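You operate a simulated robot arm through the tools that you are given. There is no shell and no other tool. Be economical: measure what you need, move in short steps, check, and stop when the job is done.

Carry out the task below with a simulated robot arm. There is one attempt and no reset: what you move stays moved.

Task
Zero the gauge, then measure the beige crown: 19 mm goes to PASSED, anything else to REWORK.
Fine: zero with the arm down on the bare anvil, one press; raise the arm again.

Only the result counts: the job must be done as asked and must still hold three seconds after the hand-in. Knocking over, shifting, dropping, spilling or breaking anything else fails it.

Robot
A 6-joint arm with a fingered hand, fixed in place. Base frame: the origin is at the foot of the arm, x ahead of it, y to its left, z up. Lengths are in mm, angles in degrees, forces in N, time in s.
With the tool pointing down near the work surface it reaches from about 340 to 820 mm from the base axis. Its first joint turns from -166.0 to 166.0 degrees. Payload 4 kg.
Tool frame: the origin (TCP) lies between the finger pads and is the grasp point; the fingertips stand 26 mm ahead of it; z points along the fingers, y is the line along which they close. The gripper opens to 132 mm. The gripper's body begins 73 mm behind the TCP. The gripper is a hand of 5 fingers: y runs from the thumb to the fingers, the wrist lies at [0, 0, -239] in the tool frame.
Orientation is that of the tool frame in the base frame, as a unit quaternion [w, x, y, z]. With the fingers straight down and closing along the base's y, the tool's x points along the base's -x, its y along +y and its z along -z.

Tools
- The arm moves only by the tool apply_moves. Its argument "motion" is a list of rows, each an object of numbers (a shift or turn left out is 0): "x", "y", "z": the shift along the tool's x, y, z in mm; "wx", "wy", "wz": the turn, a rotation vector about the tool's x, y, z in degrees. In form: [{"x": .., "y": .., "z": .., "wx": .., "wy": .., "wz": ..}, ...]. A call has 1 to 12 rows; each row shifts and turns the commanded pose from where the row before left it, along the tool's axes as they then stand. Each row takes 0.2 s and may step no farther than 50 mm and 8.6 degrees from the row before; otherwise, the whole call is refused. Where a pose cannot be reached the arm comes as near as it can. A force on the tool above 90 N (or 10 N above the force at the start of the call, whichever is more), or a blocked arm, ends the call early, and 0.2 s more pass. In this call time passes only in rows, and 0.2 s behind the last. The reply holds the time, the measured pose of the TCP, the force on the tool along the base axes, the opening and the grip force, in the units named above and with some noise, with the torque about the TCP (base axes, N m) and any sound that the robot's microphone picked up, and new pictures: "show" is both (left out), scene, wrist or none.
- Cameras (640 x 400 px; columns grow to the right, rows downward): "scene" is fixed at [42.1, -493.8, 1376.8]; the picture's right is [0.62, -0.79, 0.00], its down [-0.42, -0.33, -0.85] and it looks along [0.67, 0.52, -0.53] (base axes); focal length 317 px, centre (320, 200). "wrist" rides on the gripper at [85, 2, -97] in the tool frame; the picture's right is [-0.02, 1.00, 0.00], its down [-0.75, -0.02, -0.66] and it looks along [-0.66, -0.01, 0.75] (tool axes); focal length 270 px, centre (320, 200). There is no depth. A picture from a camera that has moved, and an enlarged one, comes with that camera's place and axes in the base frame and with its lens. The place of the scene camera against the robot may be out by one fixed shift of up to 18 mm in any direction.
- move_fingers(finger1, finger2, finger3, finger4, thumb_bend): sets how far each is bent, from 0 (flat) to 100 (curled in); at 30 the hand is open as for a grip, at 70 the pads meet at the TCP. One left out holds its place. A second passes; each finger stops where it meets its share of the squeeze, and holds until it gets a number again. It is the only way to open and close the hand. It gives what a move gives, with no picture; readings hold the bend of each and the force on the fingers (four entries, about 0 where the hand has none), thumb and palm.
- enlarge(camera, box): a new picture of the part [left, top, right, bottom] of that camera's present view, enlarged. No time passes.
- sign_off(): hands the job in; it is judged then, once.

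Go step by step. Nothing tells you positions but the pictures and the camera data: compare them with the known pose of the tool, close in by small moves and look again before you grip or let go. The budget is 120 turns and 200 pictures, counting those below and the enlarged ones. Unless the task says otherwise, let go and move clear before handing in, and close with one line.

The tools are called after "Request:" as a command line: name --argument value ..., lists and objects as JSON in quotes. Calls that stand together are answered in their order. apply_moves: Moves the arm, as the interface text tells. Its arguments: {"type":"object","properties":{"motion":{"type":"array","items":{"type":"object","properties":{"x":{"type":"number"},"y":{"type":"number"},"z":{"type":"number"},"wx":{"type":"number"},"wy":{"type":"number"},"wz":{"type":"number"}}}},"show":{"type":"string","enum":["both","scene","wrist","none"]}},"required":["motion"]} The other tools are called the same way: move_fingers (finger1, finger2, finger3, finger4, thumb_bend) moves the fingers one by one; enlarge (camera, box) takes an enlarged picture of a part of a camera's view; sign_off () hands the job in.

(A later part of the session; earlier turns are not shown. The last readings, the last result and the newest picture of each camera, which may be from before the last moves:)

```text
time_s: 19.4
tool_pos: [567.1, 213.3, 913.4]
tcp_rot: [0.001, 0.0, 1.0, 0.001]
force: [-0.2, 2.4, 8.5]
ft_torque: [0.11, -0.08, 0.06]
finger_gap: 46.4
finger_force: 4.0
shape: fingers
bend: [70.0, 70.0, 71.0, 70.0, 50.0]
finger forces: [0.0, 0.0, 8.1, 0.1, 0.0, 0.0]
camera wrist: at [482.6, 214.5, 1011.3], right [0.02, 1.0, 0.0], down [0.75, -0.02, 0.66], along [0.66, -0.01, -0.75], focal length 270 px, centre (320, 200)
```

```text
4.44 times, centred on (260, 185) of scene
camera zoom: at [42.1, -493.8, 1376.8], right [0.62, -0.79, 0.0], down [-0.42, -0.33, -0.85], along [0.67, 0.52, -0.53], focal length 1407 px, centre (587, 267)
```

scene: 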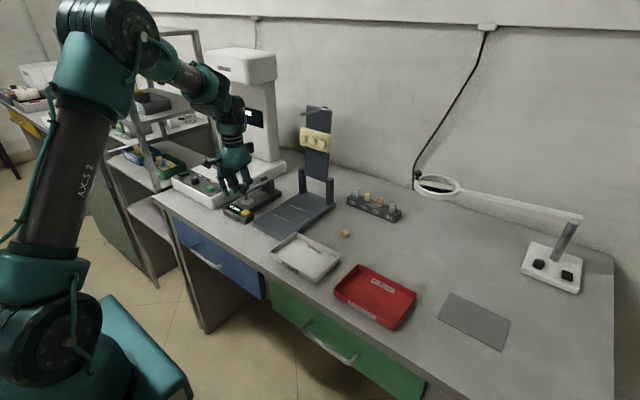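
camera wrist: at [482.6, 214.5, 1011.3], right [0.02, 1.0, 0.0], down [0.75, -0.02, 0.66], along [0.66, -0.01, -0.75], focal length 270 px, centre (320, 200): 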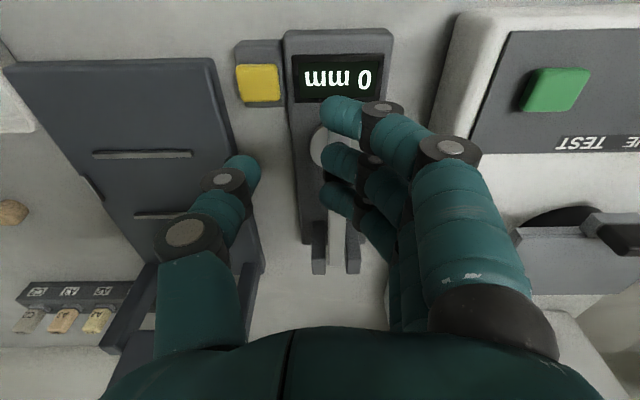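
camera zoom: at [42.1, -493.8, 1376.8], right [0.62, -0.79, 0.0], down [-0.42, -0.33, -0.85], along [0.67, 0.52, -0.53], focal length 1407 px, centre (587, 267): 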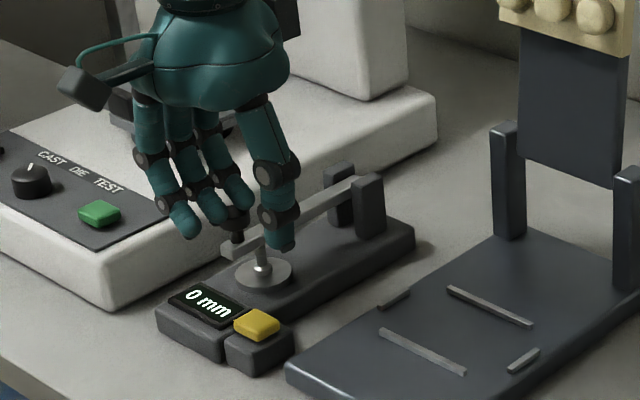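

8 N on the knob with no movement, so the probe is on the bare anvil. Now I'll lift off and curl everything but finger 1, to use that as the button presser.

Request:
apply_moves --motion '[{"z": -30}, {"z": -30}, {"y": -35}]' --show "none"

Request:
move_fingers --finger1 60 --finger2 100 --finger3 100 --finger4 100 --thumb_bend 30

Request:
apply_moves --motion '[{"x": 5}]'

Request:
enlarge --camera "scene" --box '[200, 90, 320, 230]'

```text
time_s: 20.2
tool_pos: [567.4, 176.7, 974.0]
tcp_rot: [0.0, 0.0, 1.0, 0.0]
force: [-1.0, -0.5, -0.3]
ft_torque: [-0.03, 0.01, -0.02]
finger_gap: 46.4
finger_force: 0.1
shape: fingers
bend: [70.0, 70.0, 70.0, 70.0, 50.0]
finger forces: [0.0, 0.0, 0.0, 0.1, 0.1, 0.1]
```

```text
time_s: 21.2
tool_pos: [566.2, 178.3, 973.0]
tcp_rot: [0.0, 0.0, 1.0, 0.0]
force: [-0.1, -0.5, -0.1]
ft_torque: [-0.01, 0.0, -0.02]
finger_gap: 90.4
finger_force: 0.1
shape: fingers
bend: [60.0, 100.0, 100.0, 100.0, 30.0]
finger forces: [0.0, 0.0, 0.0, 0.0, 0.1, 0.0]
```

```text
time_s: 21.6
tool_pos: [562.2, 179.0, 972.7]
tcp_rot: [0.0, -0.001, 1.0, 0.001]
force: [0.1, 0.5, -0.6]
ft_torque: [0.01, 0.01, -0.02]
finger_gap: 90.0
finger_force: 0.0
shape: fingers
bend: [60.0, 100.0, 100.0, 100.0, 30.0]
finger forces: [0.0, 0.0, 0.0, 0.0, 0.0, 0.0]
camera wrist: at [477.5, 179.7, 1071.0], right [0.02, 1.0, 0.0], down [0.75, -0.02, 0.66], along [0.66, -0.01, -0.75], focal length 270 px, centre (320, 200)
```

scene: 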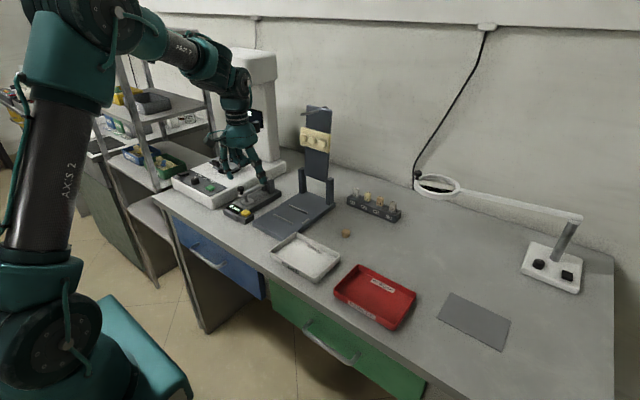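
wrist: 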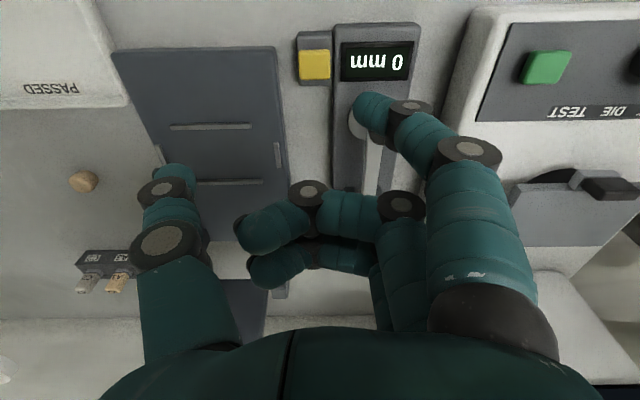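

```text
2.86 times, centred on (260, 160) of scene
camera zoom: at [42.1, -493.8, 1376.8], right [0.62, -0.79, 0.0], down [-0.42, -0.33, -0.85], along [0.67, 0.52, -0.53], focal length 905 px, centre (491, 314)
```

zoom: 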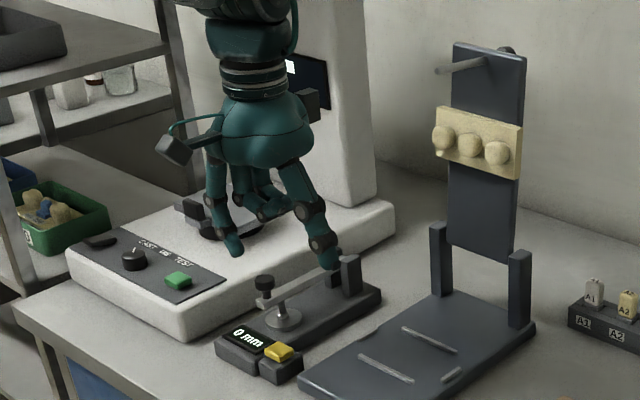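

Finger 1 can press; the open thumb would hang over the articulator base. I'll tuck the thumb in first, then the other fingers over it, and look.

Request:
move_fingers --finger2 40 --finger3 40 --finger4 40 --thumb_bend 100

Request:
move_fingers --finger2 95 --finger3 95 --finger4 95

Request:
apply_moves --motion '[{"y": -2}]'

Request:
enlarge --camera "scene" --box '[200, 90, 320, 230]'

```text
time_s: 22.6
tool_pos: [562.3, 177.1, 972.0]
tcp_rot: [0.0, 0.0, 1.0, 0.0]
force: [-0.3, -0.7, 0.7]
ft_torque: [0.0, -0.02, 0.02]
finger_gap: 41.8
finger_force: 0.1
shape: fingers
bend: [60.0, 40.0, 40.0, 40.0, 100.0]
finger forces: [0.0, 0.0, 0.1, 0.1, 0.1, 0.1]
```

```text
time_s: 23.6
tool_pos: [561.1, 178.1, 972.3]
tcp_rot: [0.0, 0.0, 1.0, 0.0]
force: [-0.2, -0.1, -0.1]
ft_torque: [0.02, 0.0, -0.02]
finger_gap: 44.4
finger_force: 0.0
shape: fingers
bend: [60.0, 92.0, 92.0, 95.0, 100.0]
finger forces: [0.1, 0.0, 0.0, 0.0, 0.1, 0.0]
```

```text
time_s: 24.0
tool_pos: [561.6, 176.2, 973.2]
tcp_rot: [0.0, 0.0, 1.0, 0.0]
force: [-0.4, -0.5, -0.9]
ft_torque: [-0.03, -0.01, 0.02]
finger_gap: 44.6
finger_force: 0.2
shape: fingers
bend: [60.0, 92.0, 92.0, 95.0, 100.0]
finger forces: [0.0, 0.1, 0.1, 0.0, 0.0, 0.0]
camera wrist: at [477.4, 177.5, 1070.9], right [0.02, 1.0, 0.0], down [0.75, -0.02, 0.66], along [0.66, -0.01, -0.75], focal length 270 px, centre (320, 200)
```

scene: 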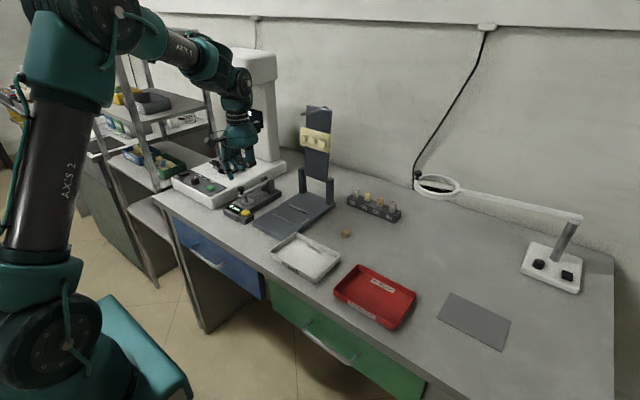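
wrist: 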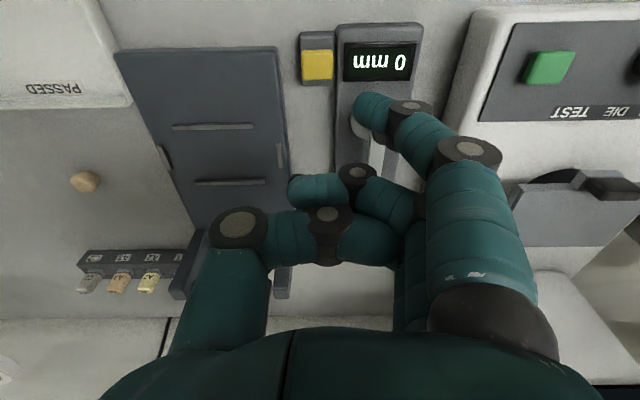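

```text
2.86 times, centred on (260, 160) of scene
camera zoom: at [42.1, -493.8, 1376.8], right [0.62, -0.79, 0.0], down [-0.42, -0.33, -0.85], along [0.67, 0.52, -0.53], focal length 905 px, centre (491, 314)
```

zoom: 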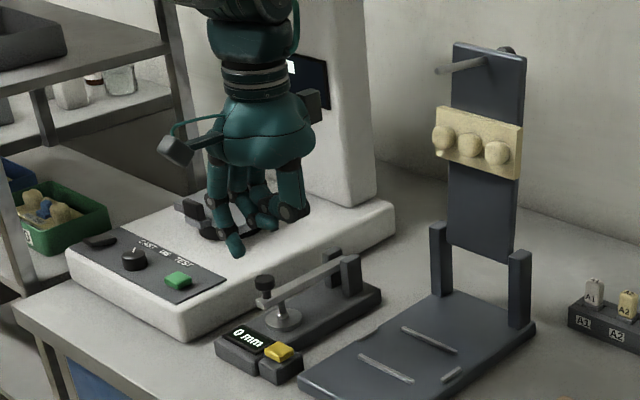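

Finger 1 now clearly extends below the curled others; its tip is at TCP + (-37, +23, -27). I'll straighten it slightly for more lever clearance and move above the button.

Request:
move_fingers --finger1 50

Request:
apply_moves --motion '[{"x": -18, "y": -38}, {"z": 30}, {"z": 30}]'

Request:
enlarge --camera "scene" --box '[210, 120, 310, 230]'

Request:
enlarge --camera "wrist" --box '[270, 20, 470, 180]'

```text
time_s: 25.0
tool_pos: [562.5, 176.6, 972.7]
tcp_rot: [0.001, 0.0, 1.0, 0.0]
force: [1.0, 0.4, 0.1]
ft_torque: [-0.01, -0.04, -0.01]
finger_gap: 48.3
finger_force: 0.1
shape: fingers
bend: [50.0, 92.0, 92.0, 95.0, 100.0]
finger forces: [0.0, 0.0, 0.1, 0.0, 0.1, 0.0]
```

```text
time_s: 25.8
tool_pos: [580.8, 138.8, 913.7]
tcp_rot: [0.0, 0.0, 1.0, 0.0]
force: [0.1, 0.3, 0.1]
ft_torque: [-0.02, 0.01, -0.02]
finger_gap: 48.4
finger_force: 0.1
shape: fingers
bend: [50.0, 92.0, 92.0, 95.0, 100.0]
finger forces: [0.0, 0.0, 0.0, 0.0, 0.0, 0.1]
camera wrist: at [496.6, 139.7, 1011.4], right [0.02, 1.0, 0.0], down [0.75, -0.02, 0.66], along [0.66, -0.01, -0.75], focal length 270 px, centre (320, 200)
```

scene: 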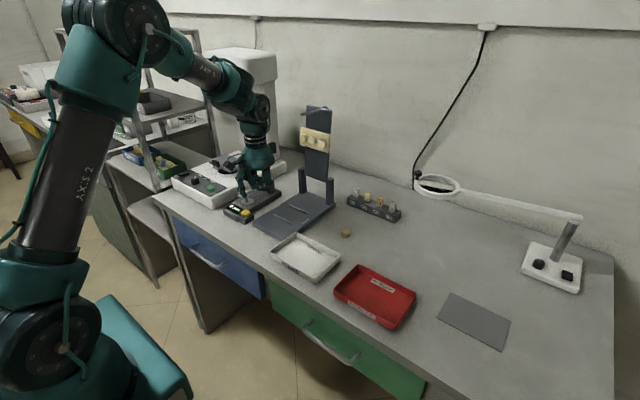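
wrist: 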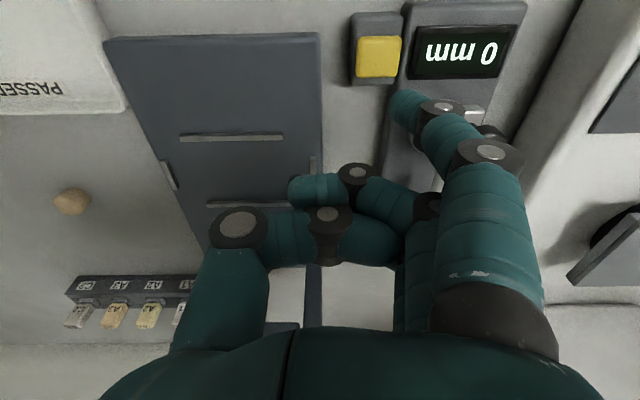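

```text
3.64 times, centred on (260, 175) of scene
camera zoom: at [42.1, -493.8, 1376.8], right [0.62, -0.79, 0.0], down [-0.42, -0.33, -0.85], along [0.67, 0.52, -0.53], focal length 1151 px, centre (538, 291)
```

zoom: 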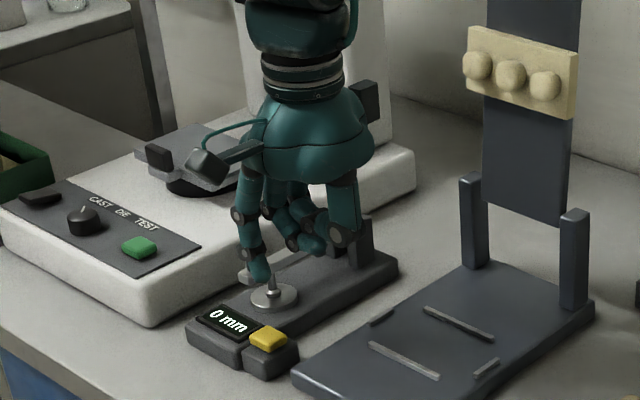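

```text
2.50 times, centred on (370, 100) of wrist
camera zoom: at [496.6, 139.7, 1011.4], right [0.02, 1.0, 0.0], down [0.75, -0.02, 0.66], along [0.66, -0.01, -0.75], focal length 676 px, centre (195, 450)
```

zoom: 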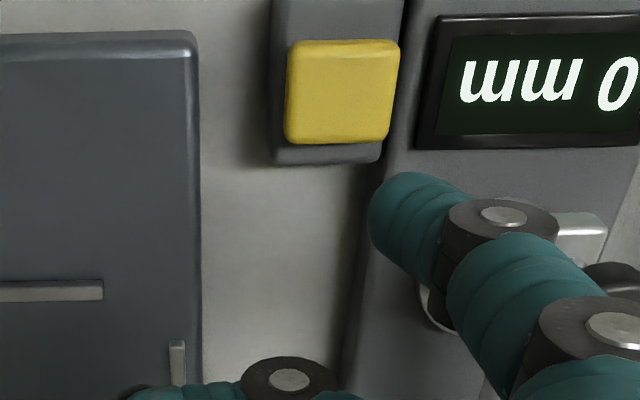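

Fingertip is about at (540, 172, 890), button at (541, 176). I'll shift 3 mm and descend most of the way.

Request:
apply_moves --motion '[{"x": -1, "y": 3, "z": 15}, {"z": 15}, {"z": 15}]' --show "wrist"

Request:
enlarge --camera "scene" --box '[220, 140, 300, 230]'

Request:
enlarge --camera "wrist" --box '[270, 20, 470, 180]'

```text
time_s: 26.6
tool_pos: [583.0, 139.7, 867.6]
tcp_rot: [0.0, 0.0, 1.0, 0.0]
force: [-0.6, 0.4, 0.6]
ft_torque: [-0.04, 0.0, 0.0]
finger_gap: 48.5
finger_force: 0.1
shape: fingers
bend: [50.0, 92.0, 92.0, 95.0, 100.0]
finger forces: [0.1, 0.0, 0.0, 0.0, 0.0, 0.0]
camera wrist: at [498.0, 142.5, 965.7], right [0.02, 1.0, 0.0], down [0.75, -0.02, 0.66], along [0.66, -0.01, -0.75], focal length 270 px, centre (320, 200)
```

wrist: 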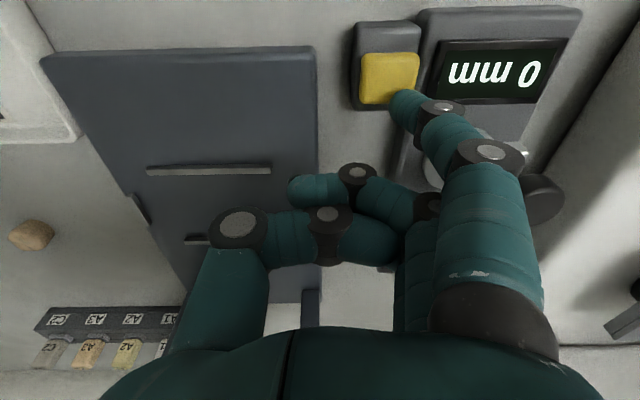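

```text
4.44 times, centred on (260, 185) of scene
camera zoom: at [42.1, -493.8, 1376.8], right [0.62, -0.79, 0.0], down [-0.42, -0.33, -0.85], along [0.67, 0.52, -0.53], focal length 1407 px, centre (587, 267)
```

zoom: 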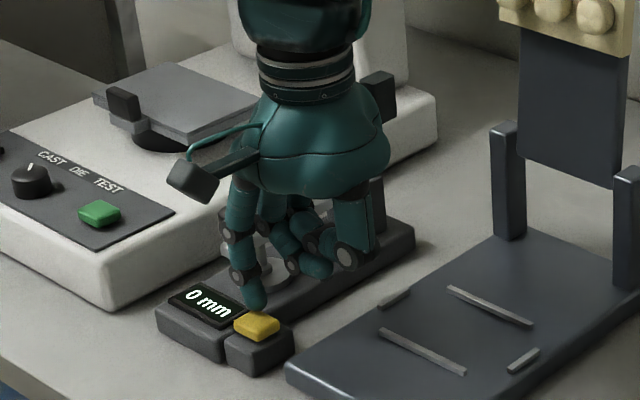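

```text
2.50 times, centred on (370, 100) of wrist
camera zoom: at [498.0, 142.5, 965.7], right [0.02, 1.0, 0.0], down [0.75, -0.02, 0.66], along [0.66, -0.01, -0.75], focal length 676 px, centre (195, 450)
```

zoom: 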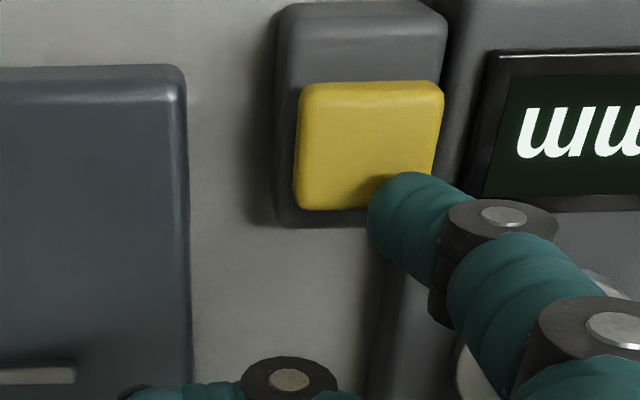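

The fingertip is about 15 mm above the button, slightly back. I'll trim by (-4, -2) and go down in small steps.

Request:
apply_moves --motion '[{"x": 4, "y": -2, "z": 4}, {"z": 4}, {"z": 3}]' --show "wrist"

Request:
enlarge --camera "scene" --box '[220, 140, 300, 230]'

```text
time_s: 27.4
tool_pos: [577.7, 138.7, 856.9]
tcp_rot: [0.001, 0.0, 1.0, 0.001]
force: [-2.4, -0.7, 23.0]
ft_torque: [0.97, 0.89, 0.12]
finger_gap: 48.1
finger_force: 10.8
shape: fingers
bend: [54.0, 92.0, 92.0, 95.0, 100.0]
finger forces: [22.6, 0.1, 0.0, 0.0, 0.0, 0.1]
heard: click
camera wrist: at [493.5, 140.5, 955.6], right [0.02, 1.0, 0.0], down [0.75, -0.02, 0.66], along [0.66, -0.01, -0.75], focal length 270 px, centre (320, 200)
```

wrist: 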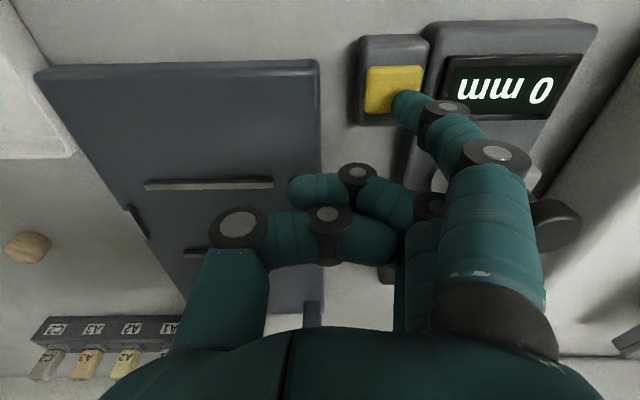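

```text
4.44 times, centred on (260, 185) of scene
camera zoom: at [42.1, -493.8, 1376.8], right [0.62, -0.79, 0.0], down [-0.42, -0.33, -0.85], along [0.67, 0.52, -0.53], focal length 1407 px, centre (587, 267)
```

zoom: 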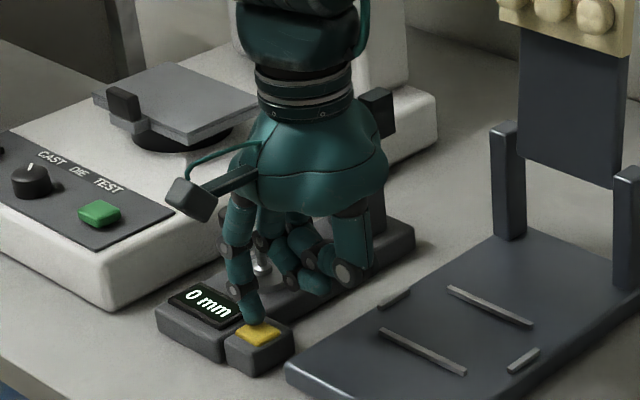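

A single click was heard and the button is pressed. Lifting straight off, then reopening the hand to grab the knob.

Request:
apply_moves --motion '[{"z": -20}, {"z": -50}, {"z": -50}]' --show "none"

Request:
move_fingers --finger1 55 --finger2 55 --finger3 55 --finger4 55

Request:
move_fingers --thumb_bend 55

Request:
apply_moves --motion '[{"x": 4, "y": 43}, {"x": 3, "y": 43}, {"z": 30}]'

Request:
enlarge --camera "scene" --box '[220, 140, 300, 230]'

```text
time_s: 28.2
tool_pos: [575.8, 139.2, 977.3]
tcp_rot: [-0.001, 0.0, 1.0, 0.0]
force: [-0.3, 0.3, 0.4]
ft_torque: [0.06, -0.01, 0.01]
finger_gap: 48.7
finger_force: 0.1
shape: fingers
bend: [50.0, 92.0, 92.0, 95.0, 100.0]
finger forces: [0.0, 0.0, 0.1, 0.1, 0.0, 0.1]
```

```text
time_s: 29.2
tool_pos: [576.5, 139.3, 975.7]
tcp_rot: [0.0, 0.001, 1.0, 0.001]
force: [-0.3, 0.5, -0.3]
ft_torque: [0.01, 0.0, -0.02]
finger_gap: 43.9
finger_force: 0.1
shape: fingers
bend: [55.0, 55.0, 55.0, 55.0, 100.0]
finger forces: [0.1, 0.1, 0.0, 0.0, 0.0, 0.2]
```

```text
time_s: 30.2
tool_pos: [576.6, 139.2, 977.3]
tcp_rot: [-0.001, 0.0, 1.0, 0.0]
force: [-0.2, -0.2, -0.6]
ft_torque: [0.02, 0.01, 0.0]
finger_gap: 59.1
finger_force: 0.1
shape: fingers
bend: [55.0, 55.0, 55.0, 55.0, 55.0]
finger forces: [0.1, 0.1, 0.0, 0.0, 0.0, 0.0]
```

```text
time_s: 31.0
tool_pos: [569.6, 227.2, 945.8]
tcp_rot: [0.0, 0.0, 1.0, 0.001]
force: [0.8, -0.1, 0.7]
ft_torque: [0.01, 0.01, -0.04]
finger_gap: 59.4
finger_force: 0.1
shape: fingers
bend: [55.0, 55.0, 55.0, 55.0, 55.0]
finger forces: [0.0, 0.0, 0.0, 0.0, 0.0, 0.1]
camera wrist: at [485.7, 227.3, 1044.2], right [0.02, 1.0, 0.0], down [0.75, -0.02, 0.66], along [0.66, -0.01, -0.75], focal length 270 px, centre (320, 200)
```

scene: 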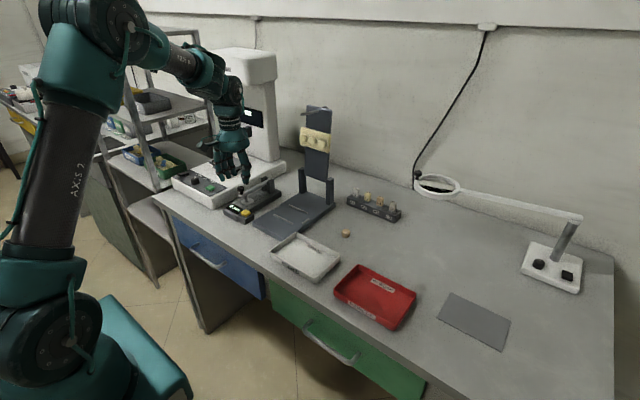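
wrist: 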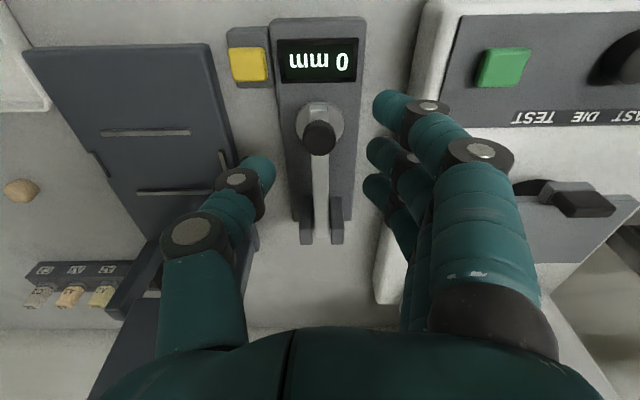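

```text
4.44 times, centred on (260, 185) of scene
camera zoom: at [42.1, -493.8, 1376.8], right [0.62, -0.79, 0.0], down [-0.42, -0.33, -0.85], along [0.67, 0.52, -0.53], focal length 1407 px, centre (587, 267)
```

zoom: 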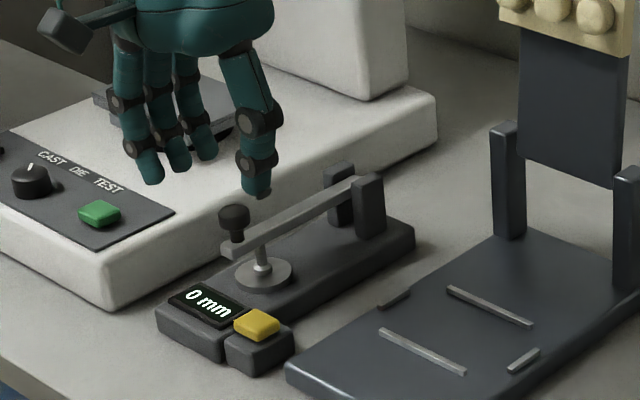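

Centred over the knob. Descend and pinch it with fingers 2, 3 and the thumb.

Request:
apply_moves --motion '[{"x": -3, "y": -1, "z": 22}, {"z": 22}, {"z": 20}]' --show "none"

Request:
move_fingers --finger2 75 --finger3 75 --thumb_bend 74

Request:
enlarge --camera "wrist" --box '[200, 40, 420, 310]'

Request:
enlarge --camera "scene" --box '[220, 140, 300, 230]'

```text
time_s: 31.8
tool_pos: [575.3, 223.2, 883.1]
tcp_rot: [0.0, 0.0, 1.0, 0.0]
force: [-0.6, 0.5, 0.4]
ft_torque: [-0.01, 0.0, -0.01]
finger_gap: 59.7
finger_force: 0.1
shape: fingers
bend: [55.0, 55.0, 55.0, 55.0, 55.0]
finger forces: [0.1, 0.0, 0.0, 0.0, 0.0, 0.1]
```

```text
time_s: 32.8
tool_pos: [574.5, 222.6, 882.6]
tcp_rot: [0.001, 0.0, 1.0, 0.0]
force: [0.8, 8.3, -1.8]
ft_torque: [0.17, -0.01, -0.01]
finger_gap: 41.9
finger_force: 12.7
shape: fingers
bend: [55.0, 71.0, 70.0, 55.0, 69.0]
finger forces: [0.0, 8.7, 8.2, 0.0, 8.5, 0.0]
```

```text
1.48 times, centred on (310, 175) of wrist
camera zoom: at [490.4, 224.6, 980.9], right [0.02, 1.0, 0.0], down [0.75, -0.02, 0.66], along [0.66, -0.01, -0.75], focal length 400 px, centre (335, 237)
```

zoom: 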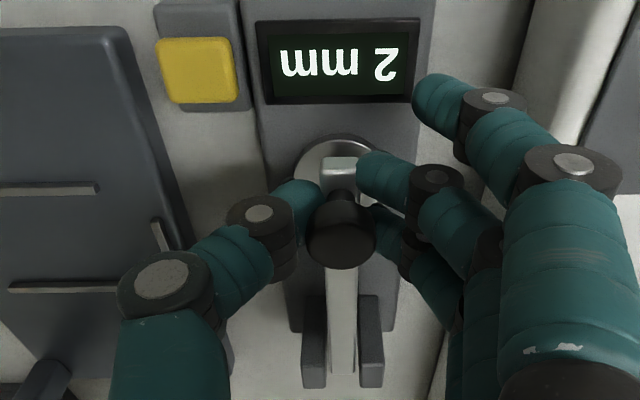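

```text
4.44 times, centred on (260, 185) of scene
camera zoom: at [42.1, -493.8, 1376.8], right [0.62, -0.79, 0.0], down [-0.42, -0.33, -0.85], along [0.67, 0.52, -0.53], focal length 1407 px, centre (587, 267)
```

zoom: 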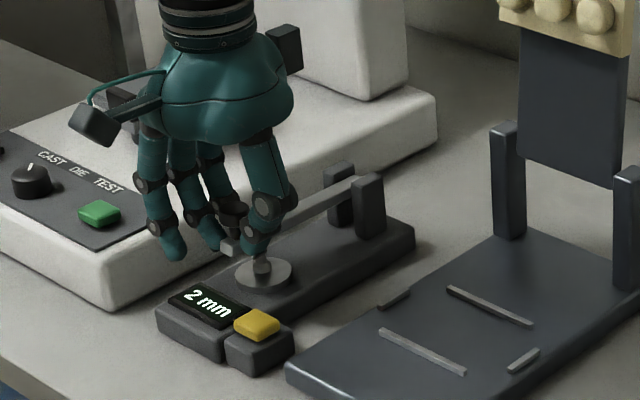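

The squeeze lifted the arm slightly, grip is firm. Now swing the knob back up along the arc.

Request:
apply_moves --motion '[{"x": -4.5, "z": -10.5}, {"x": -4.5, "z": -10.5}, {"x": -6, "z": -10}, {"x": -6.5, "z": -10}, {"x": -7.5, "z": -9}, {"x": -7.5, "z": -9}]'

Request:
enlarge --camera "scene" --box '[210, 110, 310, 230]'

```text
time_s: 34.2
tool_pos: [609.1, 223.6, 941.9]
tcp_rot: [0.001, 0.0, 1.0, 0.0]
force: [-9.7, 8.9, 5.7]
ft_torque: [0.24, 0.25, -0.05]
finger_gap: 42.0
finger_force: 11.8
shape: fingers
bend: [55.0, 72.0, 72.0, 55.0, 70.0]
finger forces: [0.0, 11.4, 5.0, 0.1, 7.2, 0.0]
camera wrist: at [524.8, 225.3, 1039.9], right [0.02, 1.0, 0.0], down [0.75, -0.02, 0.66], along [0.66, -0.01, -0.75], focal length 270 px, centre (320, 200)
```

scene: 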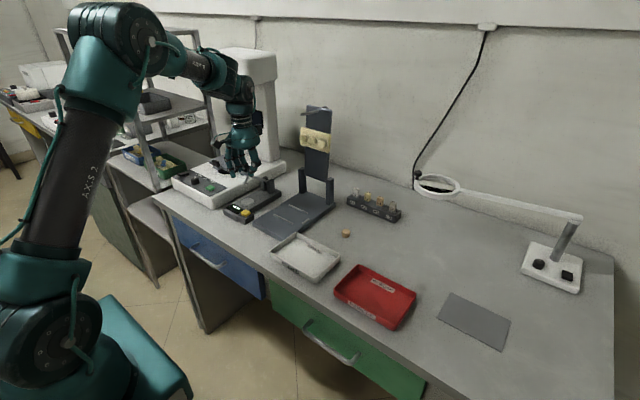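
wrist: 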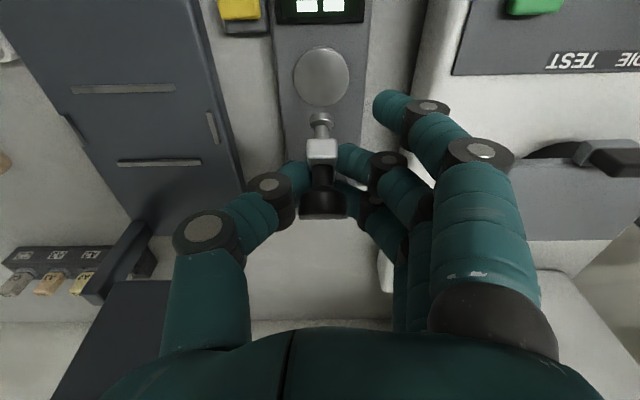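

```text
3.33 times, centred on (260, 170) of scene
camera zoom: at [42.1, -493.8, 1376.8], right [0.62, -0.79, 0.0], down [-0.42, -0.33, -0.85], along [0.67, 0.52, -0.53], focal length 1055 px, centre (520, 300)
```

zoom: 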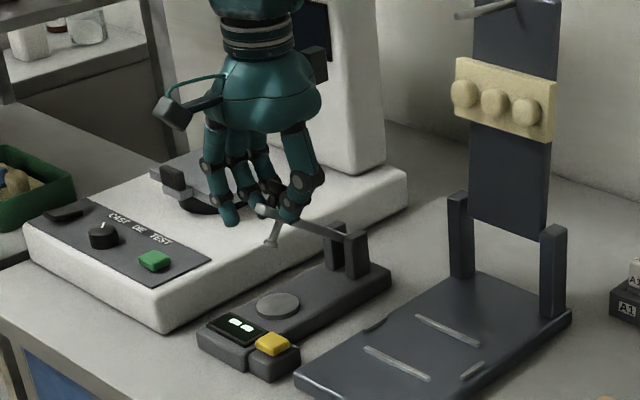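

Working well; the arm is rising. Continue the rest of the arc.

Request:
apply_moves --motion '[{"x": -8, "z": -7.5}, {"x": -8.5, "z": -7}, {"x": -9.5, "z": -5.5}, {"x": -10, "z": -5}, {"x": -10.5, "z": -4}, {"x": -10.5, "z": -3}, {"x": -8.5, "z": -1.5}, {"x": -8, "z": -1}]'

Request:
enlarge --camera "scene" --box '[210, 110, 310, 230]'

```text
time_s: 36.0
tool_pos: [683.4, 223.2, 974.4]
tcp_rot: [0.0, 0.0, 1.0, 0.0]
force: [-3.5, 7.4, -10.3]
ft_torque: [0.17, 0.25, -0.1]
finger_gap: 39.4
finger_force: 12.4
shape: fingers
bend: [55.0, 73.0, 71.0, 55.0, 72.0]
finger forces: [0.0, 10.6, 9.0, 0.0, 5.1, 0.0]
camera wrist: at [598.8, 225.1, 1072.6], right [0.02, 1.0, 0.0], down [0.75, -0.01, 0.66], along [0.66, -0.01, -0.75], focal length 270 px, centre (320, 200)
```

scene: 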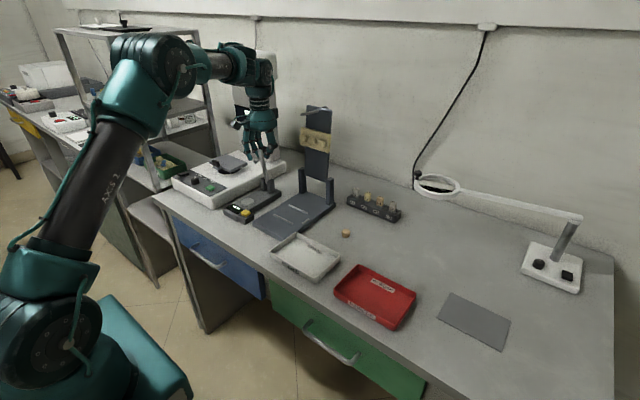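
wrist: 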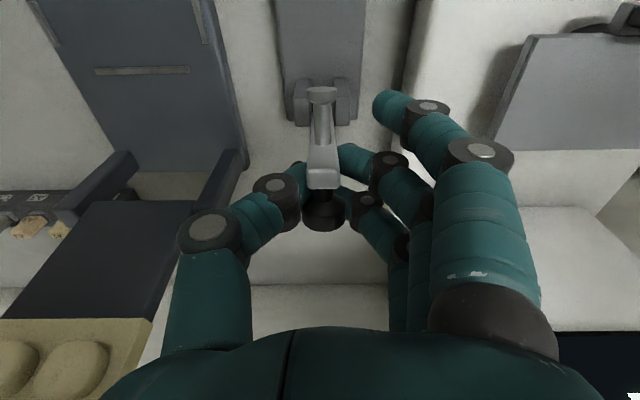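

```text
3.33 times, centred on (260, 170) of scene
camera zoom: at [42.1, -493.8, 1376.8], right [0.62, -0.79, 0.0], down [-0.42, -0.33, -0.85], along [0.67, 0.52, -0.53], focal length 1055 px, centre (520, 300)
```

zoom: 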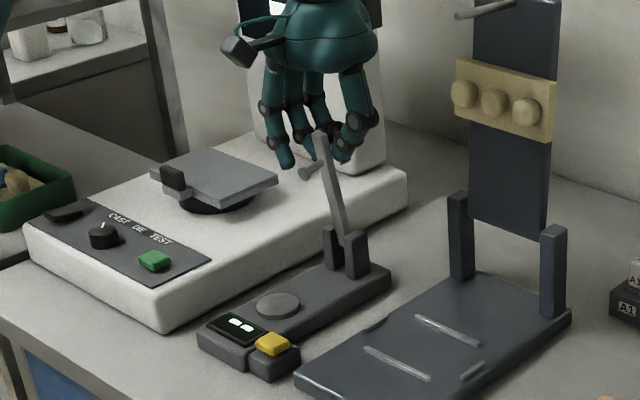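

The arm is up at its original angle. Release and lift clear.

Request:
move_fingers --finger2 55 --finger3 55 --thumb_bend 55

Request:
apply_moves --motion '[{"z": -30}, {"z": -30}, {"z": -30}, {"y": -40, "z": -20}, {"y": -40}]'

Request:
enlarge --camera "scene" --box '[210, 110, 310, 230]'

```text
time_s: 37.0
tool_pos: [683.1, 223.5, 975.0]
tcp_rot: [-0.001, 0.0, 1.0, 0.0]
force: [0.3, -0.3, -0.3]
ft_torque: [-0.01, 0.04, 0.01]
finger_gap: 59.6
finger_force: 0.0
shape: fingers
bend: [55.0, 55.0, 55.0, 55.0, 55.0]
finger forces: [0.0, 0.0, 0.0, 0.1, 0.0, 0.0]
```

```text
time_s: 38.2
tool_pos: [682.7, 142.0, 1086.8]
tcp_rot: [0.0, -0.002, 1.0, 0.0]
force: [0.4, -0.5, -0.1]
ft_torque: [-0.02, -0.04, -0.03]
finger_gap: 59.3
finger_force: 0.1
shape: fingers
bend: [55.0, 55.0, 55.0, 55.0, 55.0]
finger forces: [0.0, 0.0, 0.0, 0.1, 0.0, 0.0]
camera wrist: at [598.4, 143.4, 1185.2], right [0.02, 1.0, 0.0], down [0.75, -0.01, 0.66], along [0.66, -0.01, -0.75], focal length 270 px, centre (320, 200)
```

scene: 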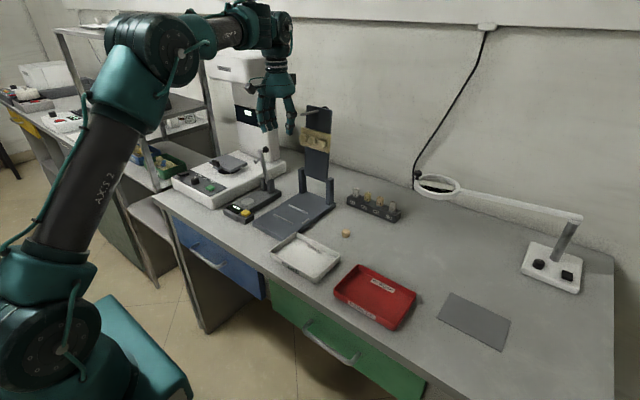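
wrist: 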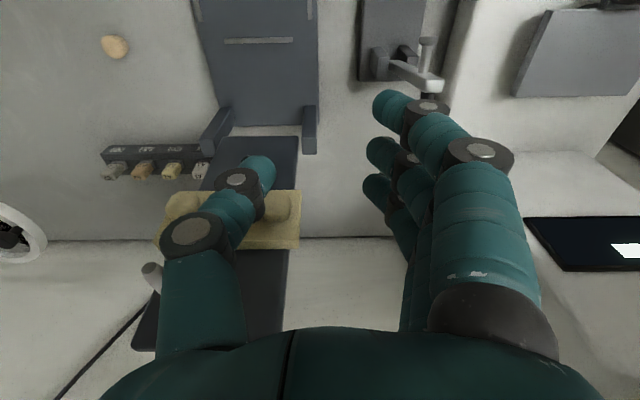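

```text
3.33 times, centred on (260, 170) of scene
camera zoom: at [42.1, -493.8, 1376.8], right [0.62, -0.79, 0.0], down [-0.42, -0.33, -0.85], along [0.67, 0.52, -0.53], focal length 1055 px, centre (520, 300)
```

zoom: 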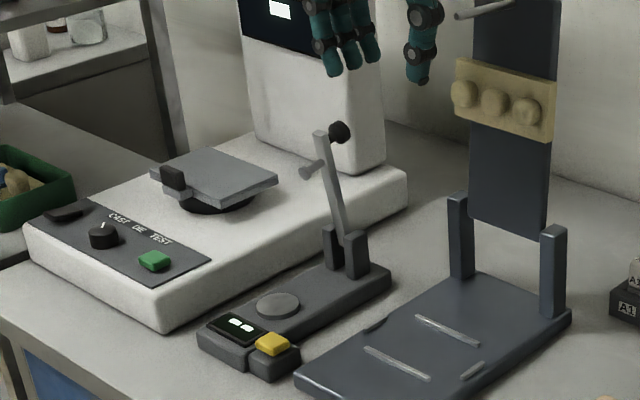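

The lever stays up and the display is back to dashes. Because the hand's back box would hit the raised lever's pin when I place the crown, I'll grip with the palm tilted 20° toward the robot. First move over the crown at (670, -110), avoiding the articulator.

Request:
apply_moves --motion '[{"x": 45}, {"x": 45}, {"x": 45, "y": -40}, {"y": -45}, {"y": -45}, {"y": -45}, {"y": -45}, {"y": -31, "wy": -6.7}, {"wy": -6.7}, {"wy": -6.6}]'

```text
refused: row 3 steps farther than a row can; nothing moved
```

Request:
apply_moves --motion '[{"x": 45}, {"x": 45}, {"x": 30, "y": -35}, {"y": -45}, {"y": -45}, {"y": -45}, {"y": -45}, {"y": -37, "wy": -6.7}, {"wy": -6.7}, {"wy": -6.6}]'

```text
time_s: 40.4
tool_pos: [564.2, -109.5, 1085.9]
tcp_rot: [0.175, 0.0, 0.985, 0.001]
force: [0.3, -0.7, 1.1]
ft_torque: [-0.02, 0.0, 0.0]
finger_gap: 59.6
finger_force: 0.1
shape: fingers
bend: [55.0, 55.0, 55.0, 55.0, 55.0]
finger forces: [0.0, 0.0, 0.0, 0.0, 0.0, 0.1]
camera wrist: at [450.8, -107.1, 1149.6], right [0.02, 1.0, 0.01], down [0.48, -0.02, 0.88], along [0.88, -0.01, -0.48], focal length 270 px, centre (320, 200)
```

scene: 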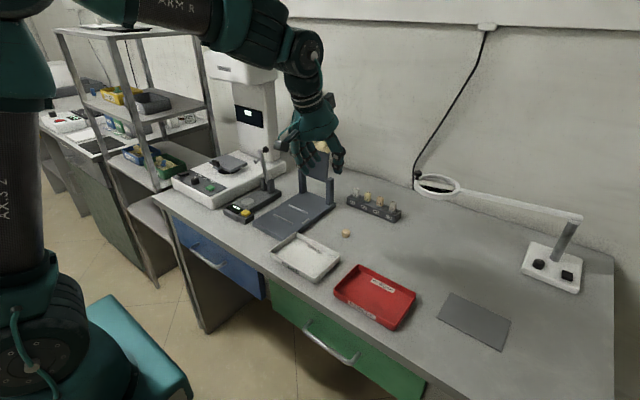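
wrist: 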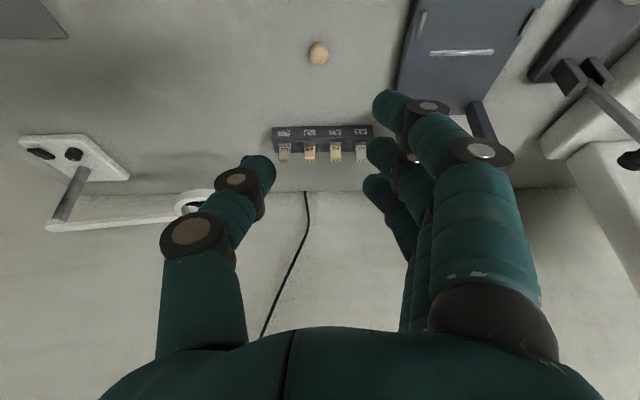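

Crown at (669, -109). Curl fingers 1 and 4 away, then come down to about 70 mm above the grasp.

Request:
move_fingers --finger1 100 --finger4 100 --finger2 50 --finger3 50 --thumb_bend 50

Request:
apply_moves --motion '[{"x": -5.7, "z": 41.7}, {"x": -5.7, "z": 41.7}, {"x": -5.7, "z": 41.7}, {"x": -5.7, "z": 41.7}, {"x": -5.7, "z": 41.7}]'

Request:
enlarge --camera "scene" --box '[300, 150, 400, 260]'

Request:
enlarge --camera "wrist" --box '[220, 40, 420, 240]'

```text
time_s: 41.4
tool_pos: [562.5, -108.5, 1085.6]
tcp_rot: [0.174, 0.0, 0.985, 0.0]
force: [-0.2, -0.2, 0.4]
ft_torque: [0.0, 0.0, -0.03]
finger_gap: 52.6
finger_force: 0.0
shape: fingers
bend: [100.0, 50.0, 50.0, 100.0, 50.0]
finger forces: [0.0, 0.0, 0.1, 0.0, 0.0, 0.0]
```

```text
time_s: 42.6
tool_pos: [662.5, -110.7, 898.3]
tcp_rot: [0.174, 0.0, 0.985, 0.0]
force: [0.6, -0.6, 1.0]
ft_torque: [-0.03, 0.02, -0.01]
finger_gap: 52.2
finger_force: 0.0
shape: fingers
bend: [100.0, 50.0, 50.0, 100.0, 50.0]
finger forces: [0.1, 0.1, 0.1, 0.0, 0.0, 0.0]
camera wrist: at [549.8, -108.6, 962.6], right [0.02, 1.0, 0.01], down [0.48, -0.02, 0.88], along [0.88, -0.01, -0.48], focal length 270 px, centre (320, 200)
```

scene: 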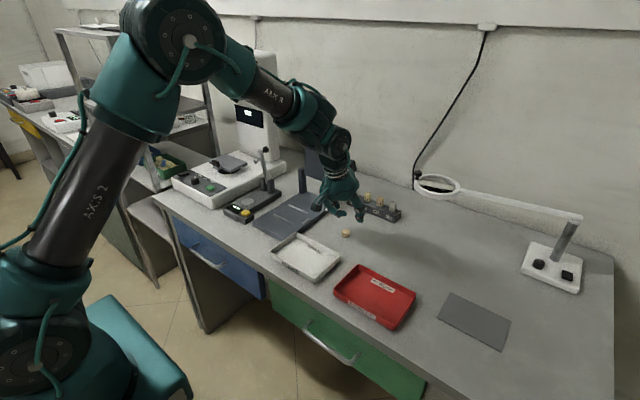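
wrist: 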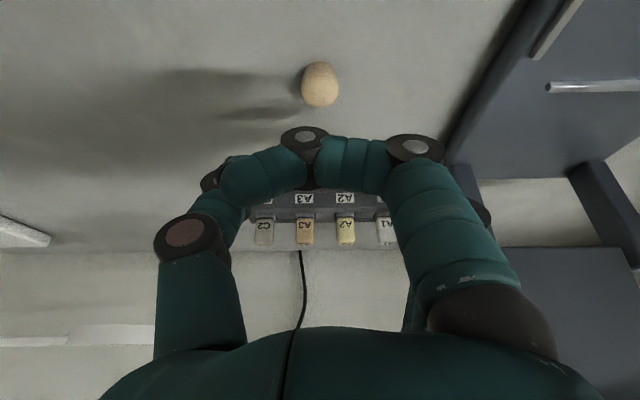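

```text
3.64 times, centred on (350, 205) of scene
camera zoom: at [42.1, -493.8, 1376.8], right [0.62, -0.79, 0.0], down [-0.42, -0.33, -0.85], along [0.67, 0.52, -0.53], focal length 1151 px, centre (211, 182)
```

zoom: 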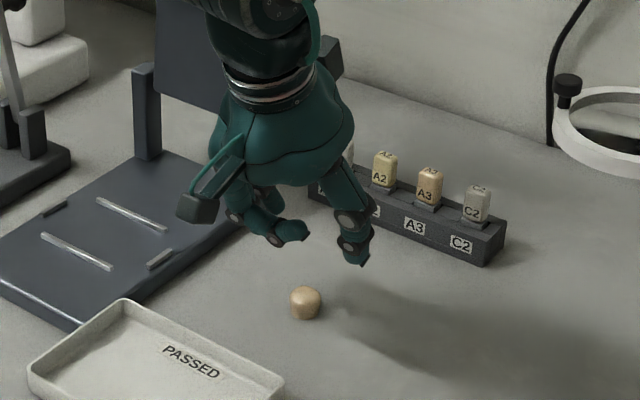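

```text
2.00 times, centred on (320, 140) of wrist
camera zoom: at [549.8, -108.6, 962.6], right [0.02, 1.0, 0.01], down [0.48, -0.02, 0.88], along [0.88, -0.01, -0.48], focal length 541 px, centre (320, 320)
```

zoom: 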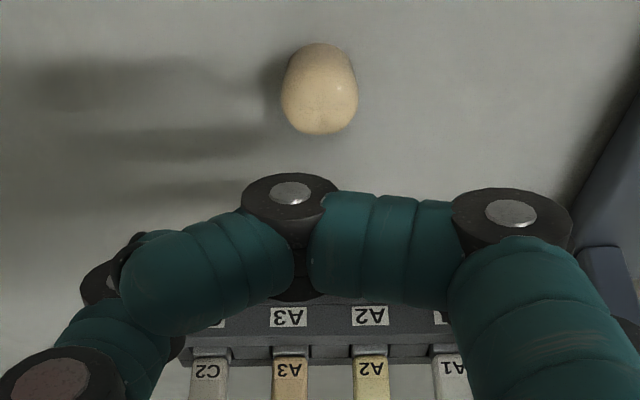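

The crown is centred between the open fingers. Descend vertically to just above grasp height.

Request:
apply_moves --motion '[{"x": 9.05, "z": 24.9}, {"x": 9.05, "z": 24.9}]'

Request:
enlarge --camera "scene" --box '[310, 180, 390, 260]'

Request:
enlarge --camera "wrist" --box '[220, 40, 420, 240]'

```text
time_s: 43.2
tool_pos: [660.1, -107.8, 846.6]
tcp_rot: [0.173, 0.0, 0.985, -0.001]
force: [0.7, -0.5, -0.5]
ft_torque: [0.03, 0.01, 0.01]
finger_gap: 52.4
finger_force: 0.1
shape: fingers
bend: [100.0, 50.0, 50.0, 100.0, 50.0]
finger forces: [0.0, 0.1, 0.1, 0.1, 0.1, 0.0]
camera wrist: at [549.0, -107.0, 909.7], right [0.02, 1.0, 0.01], down [0.48, -0.02, 0.88], along [0.88, -0.01, -0.48], focal length 270 px, centre (320, 200)
```

scene: 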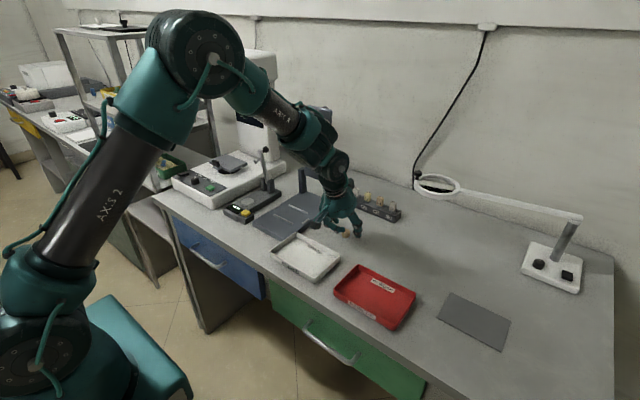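
wrist: 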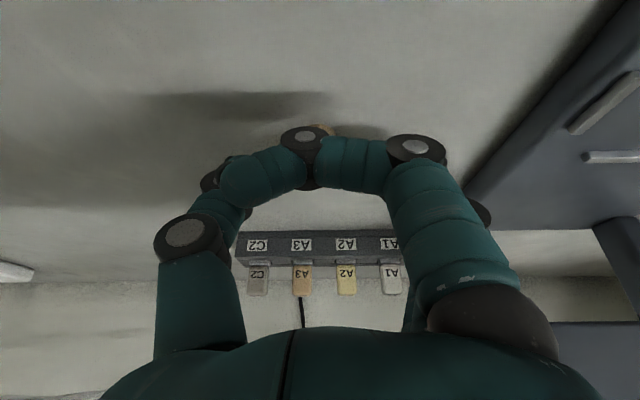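

```text
5.00 times, centred on (350, 220) of scene
camera zoom: at [42.1, -493.8, 1376.8], right [0.62, -0.79, 0.0], down [-0.42, -0.33, -0.85], along [0.67, 0.52, -0.53], focal length 1583 px, centre (170, 100)
```

zoom: 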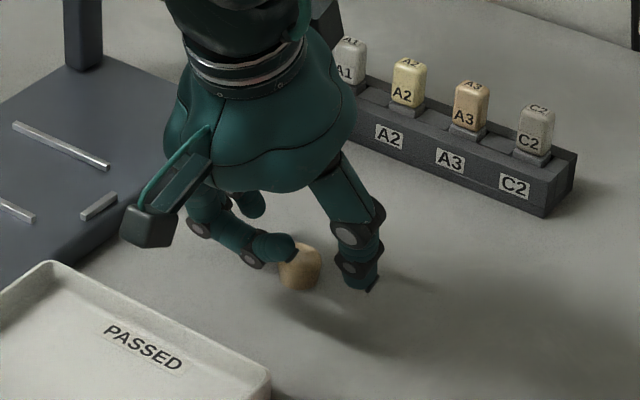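

```text
2.00 times, centred on (320, 140) of wrist
camera zoom: at [549.0, -107.0, 909.7], right [0.02, 1.0, 0.01], down [0.48, -0.02, 0.88], along [0.88, -0.01, -0.48], focal length 541 px, centre (320, 320)
```

zoom: 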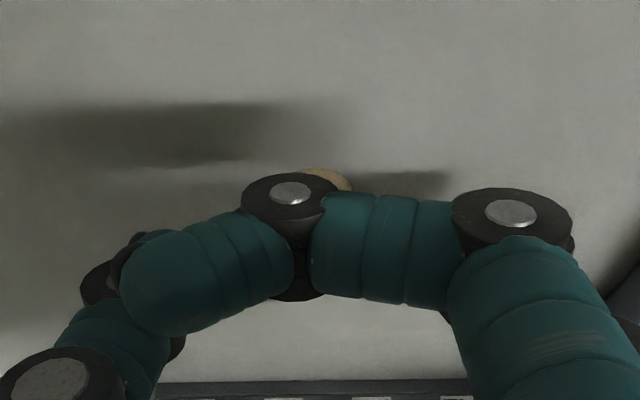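

Finger 1's knuckle stays clear of the crown. Lower the last ~11 mm.

Request:
apply_moves --motion '[{"x": 0.5, "z": 4}, {"x": 0.7, "z": 3.5}, {"x": 0.7, "z": 3.5}]' --show "none"

Request:
enlarge --camera "scene" --box '[310, 180, 390, 260]'

```text
time_s: 44.0
tool_pos: [663.1, -108.4, 837.0]
tcp_rot: [0.174, 0.0, 0.985, 0.0]
force: [-0.9, -0.2, 2.4]
ft_torque: [0.1, 0.04, 0.03]
finger_gap: 52.4
finger_force: 1.2
shape: fingers
bend: [100.0, 50.0, 50.0, 100.0, 50.0]
finger forces: [0.1, 2.2, 0.1, 0.0, 0.1, 0.0]
```

```text
5.00 times, centred on (350, 220) of scene
camera zoom: at [42.1, -493.8, 1376.8], right [0.62, -0.79, 0.0], down [-0.42, -0.33, -0.85], along [0.67, 0.52, -0.53], focal length 1583 px, centre (170, 100)
```

zoom: 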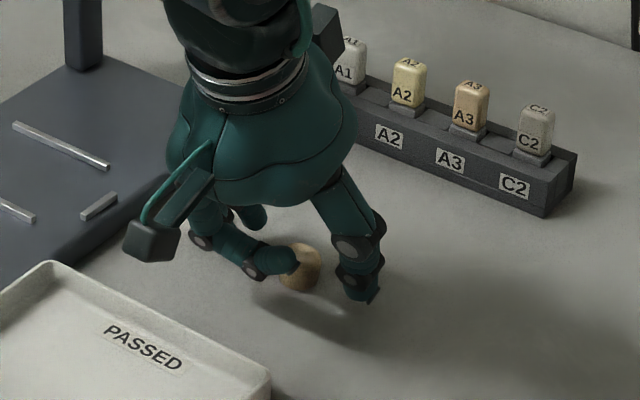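

Finger 2 just touches the bench (2 N). Raise 4 mm and close gently.

Request:
apply_moves --motion '[{"x": -1.4, "z": -3.8}]' --show "none"

Request:
move_fingers --finger2 62 --finger3 62 --thumb_bend 62

Request:
enlarge --camera "scene" --box '[320, 200, 380, 260]'

```text
time_s: 44.4
tool_pos: [663.5, -108.4, 840.5]
tcp_rot: [0.174, 0.001, 0.985, 0.0]
force: [0.9, -1.0, 0.0]
ft_torque: [0.03, 0.0, -0.01]
finger_gap: 52.7
finger_force: 0.0
shape: fingers
bend: [100.0, 50.0, 50.0, 100.0, 50.0]
finger forces: [0.1, 0.0, 0.0, 0.1, 0.0, 0.0]
```

```text
time_s: 45.4
tool_pos: [664.7, -108.6, 840.7]
tcp_rot: [0.174, 0.0, 0.985, 0.0]
force: [0.0, 0.1, -0.4]
ft_torque: [0.03, -0.01, -0.02]
finger_gap: 46.9
finger_force: 0.1
shape: fingers
bend: [100.0, 62.0, 62.0, 100.0, 62.0]
finger forces: [0.0, 0.0, 0.1, 0.1, 0.0, 0.0]
```

```text
6.67 times, centred on (350, 230) of scene
camera zoom: at [42.1, -493.8, 1376.8], right [0.62, -0.79, 0.0], down [-0.42, -0.33, -0.85], along [0.67, 0.52, -0.53], focal length 2111 px, centre (120, 0)
```

zoom: 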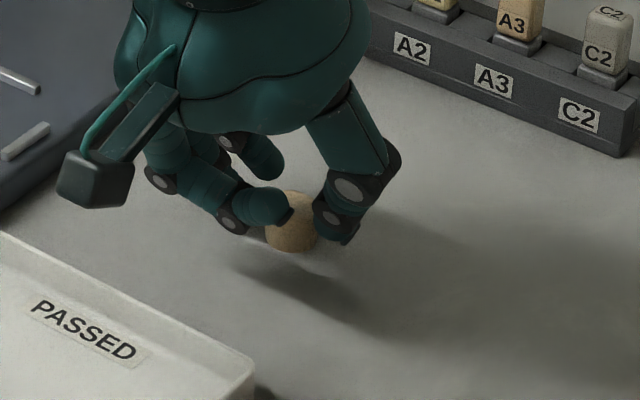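

Request:
move_fingers --finger2 70 --finger3 70 --thumb_bend 70

Request:
enlarge --camera "scene" --box '[320, 200, 380, 260]'

```text
time_s: 46.4
tool_pos: [663.0, -109.4, 838.7]
tcp_rot: [0.174, 0.0, 0.985, 0.0]
force: [0.5, 0.1, 1.3]
ft_torque: [0.01, -0.01, -0.01]
finger_gap: 44.9
finger_force: 4.3
shape: fingers
bend: [100.0, 66.0, 69.0, 100.0, 68.0]
finger forces: [0.1, 3.2, 1.2, 0.0, 3.7, 0.0]
```

```text
6.67 times, centred on (350, 230) of scene
camera zoom: at [42.1, -493.8, 1376.8], right [0.62, -0.79, 0.0], down [-0.42, -0.33, -0.85], along [0.67, 0.52, -0.53], focal length 2111 px, centre (120, 0)
```

zoom: 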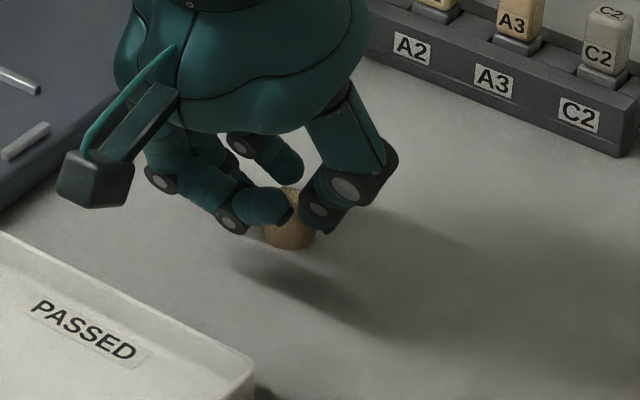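

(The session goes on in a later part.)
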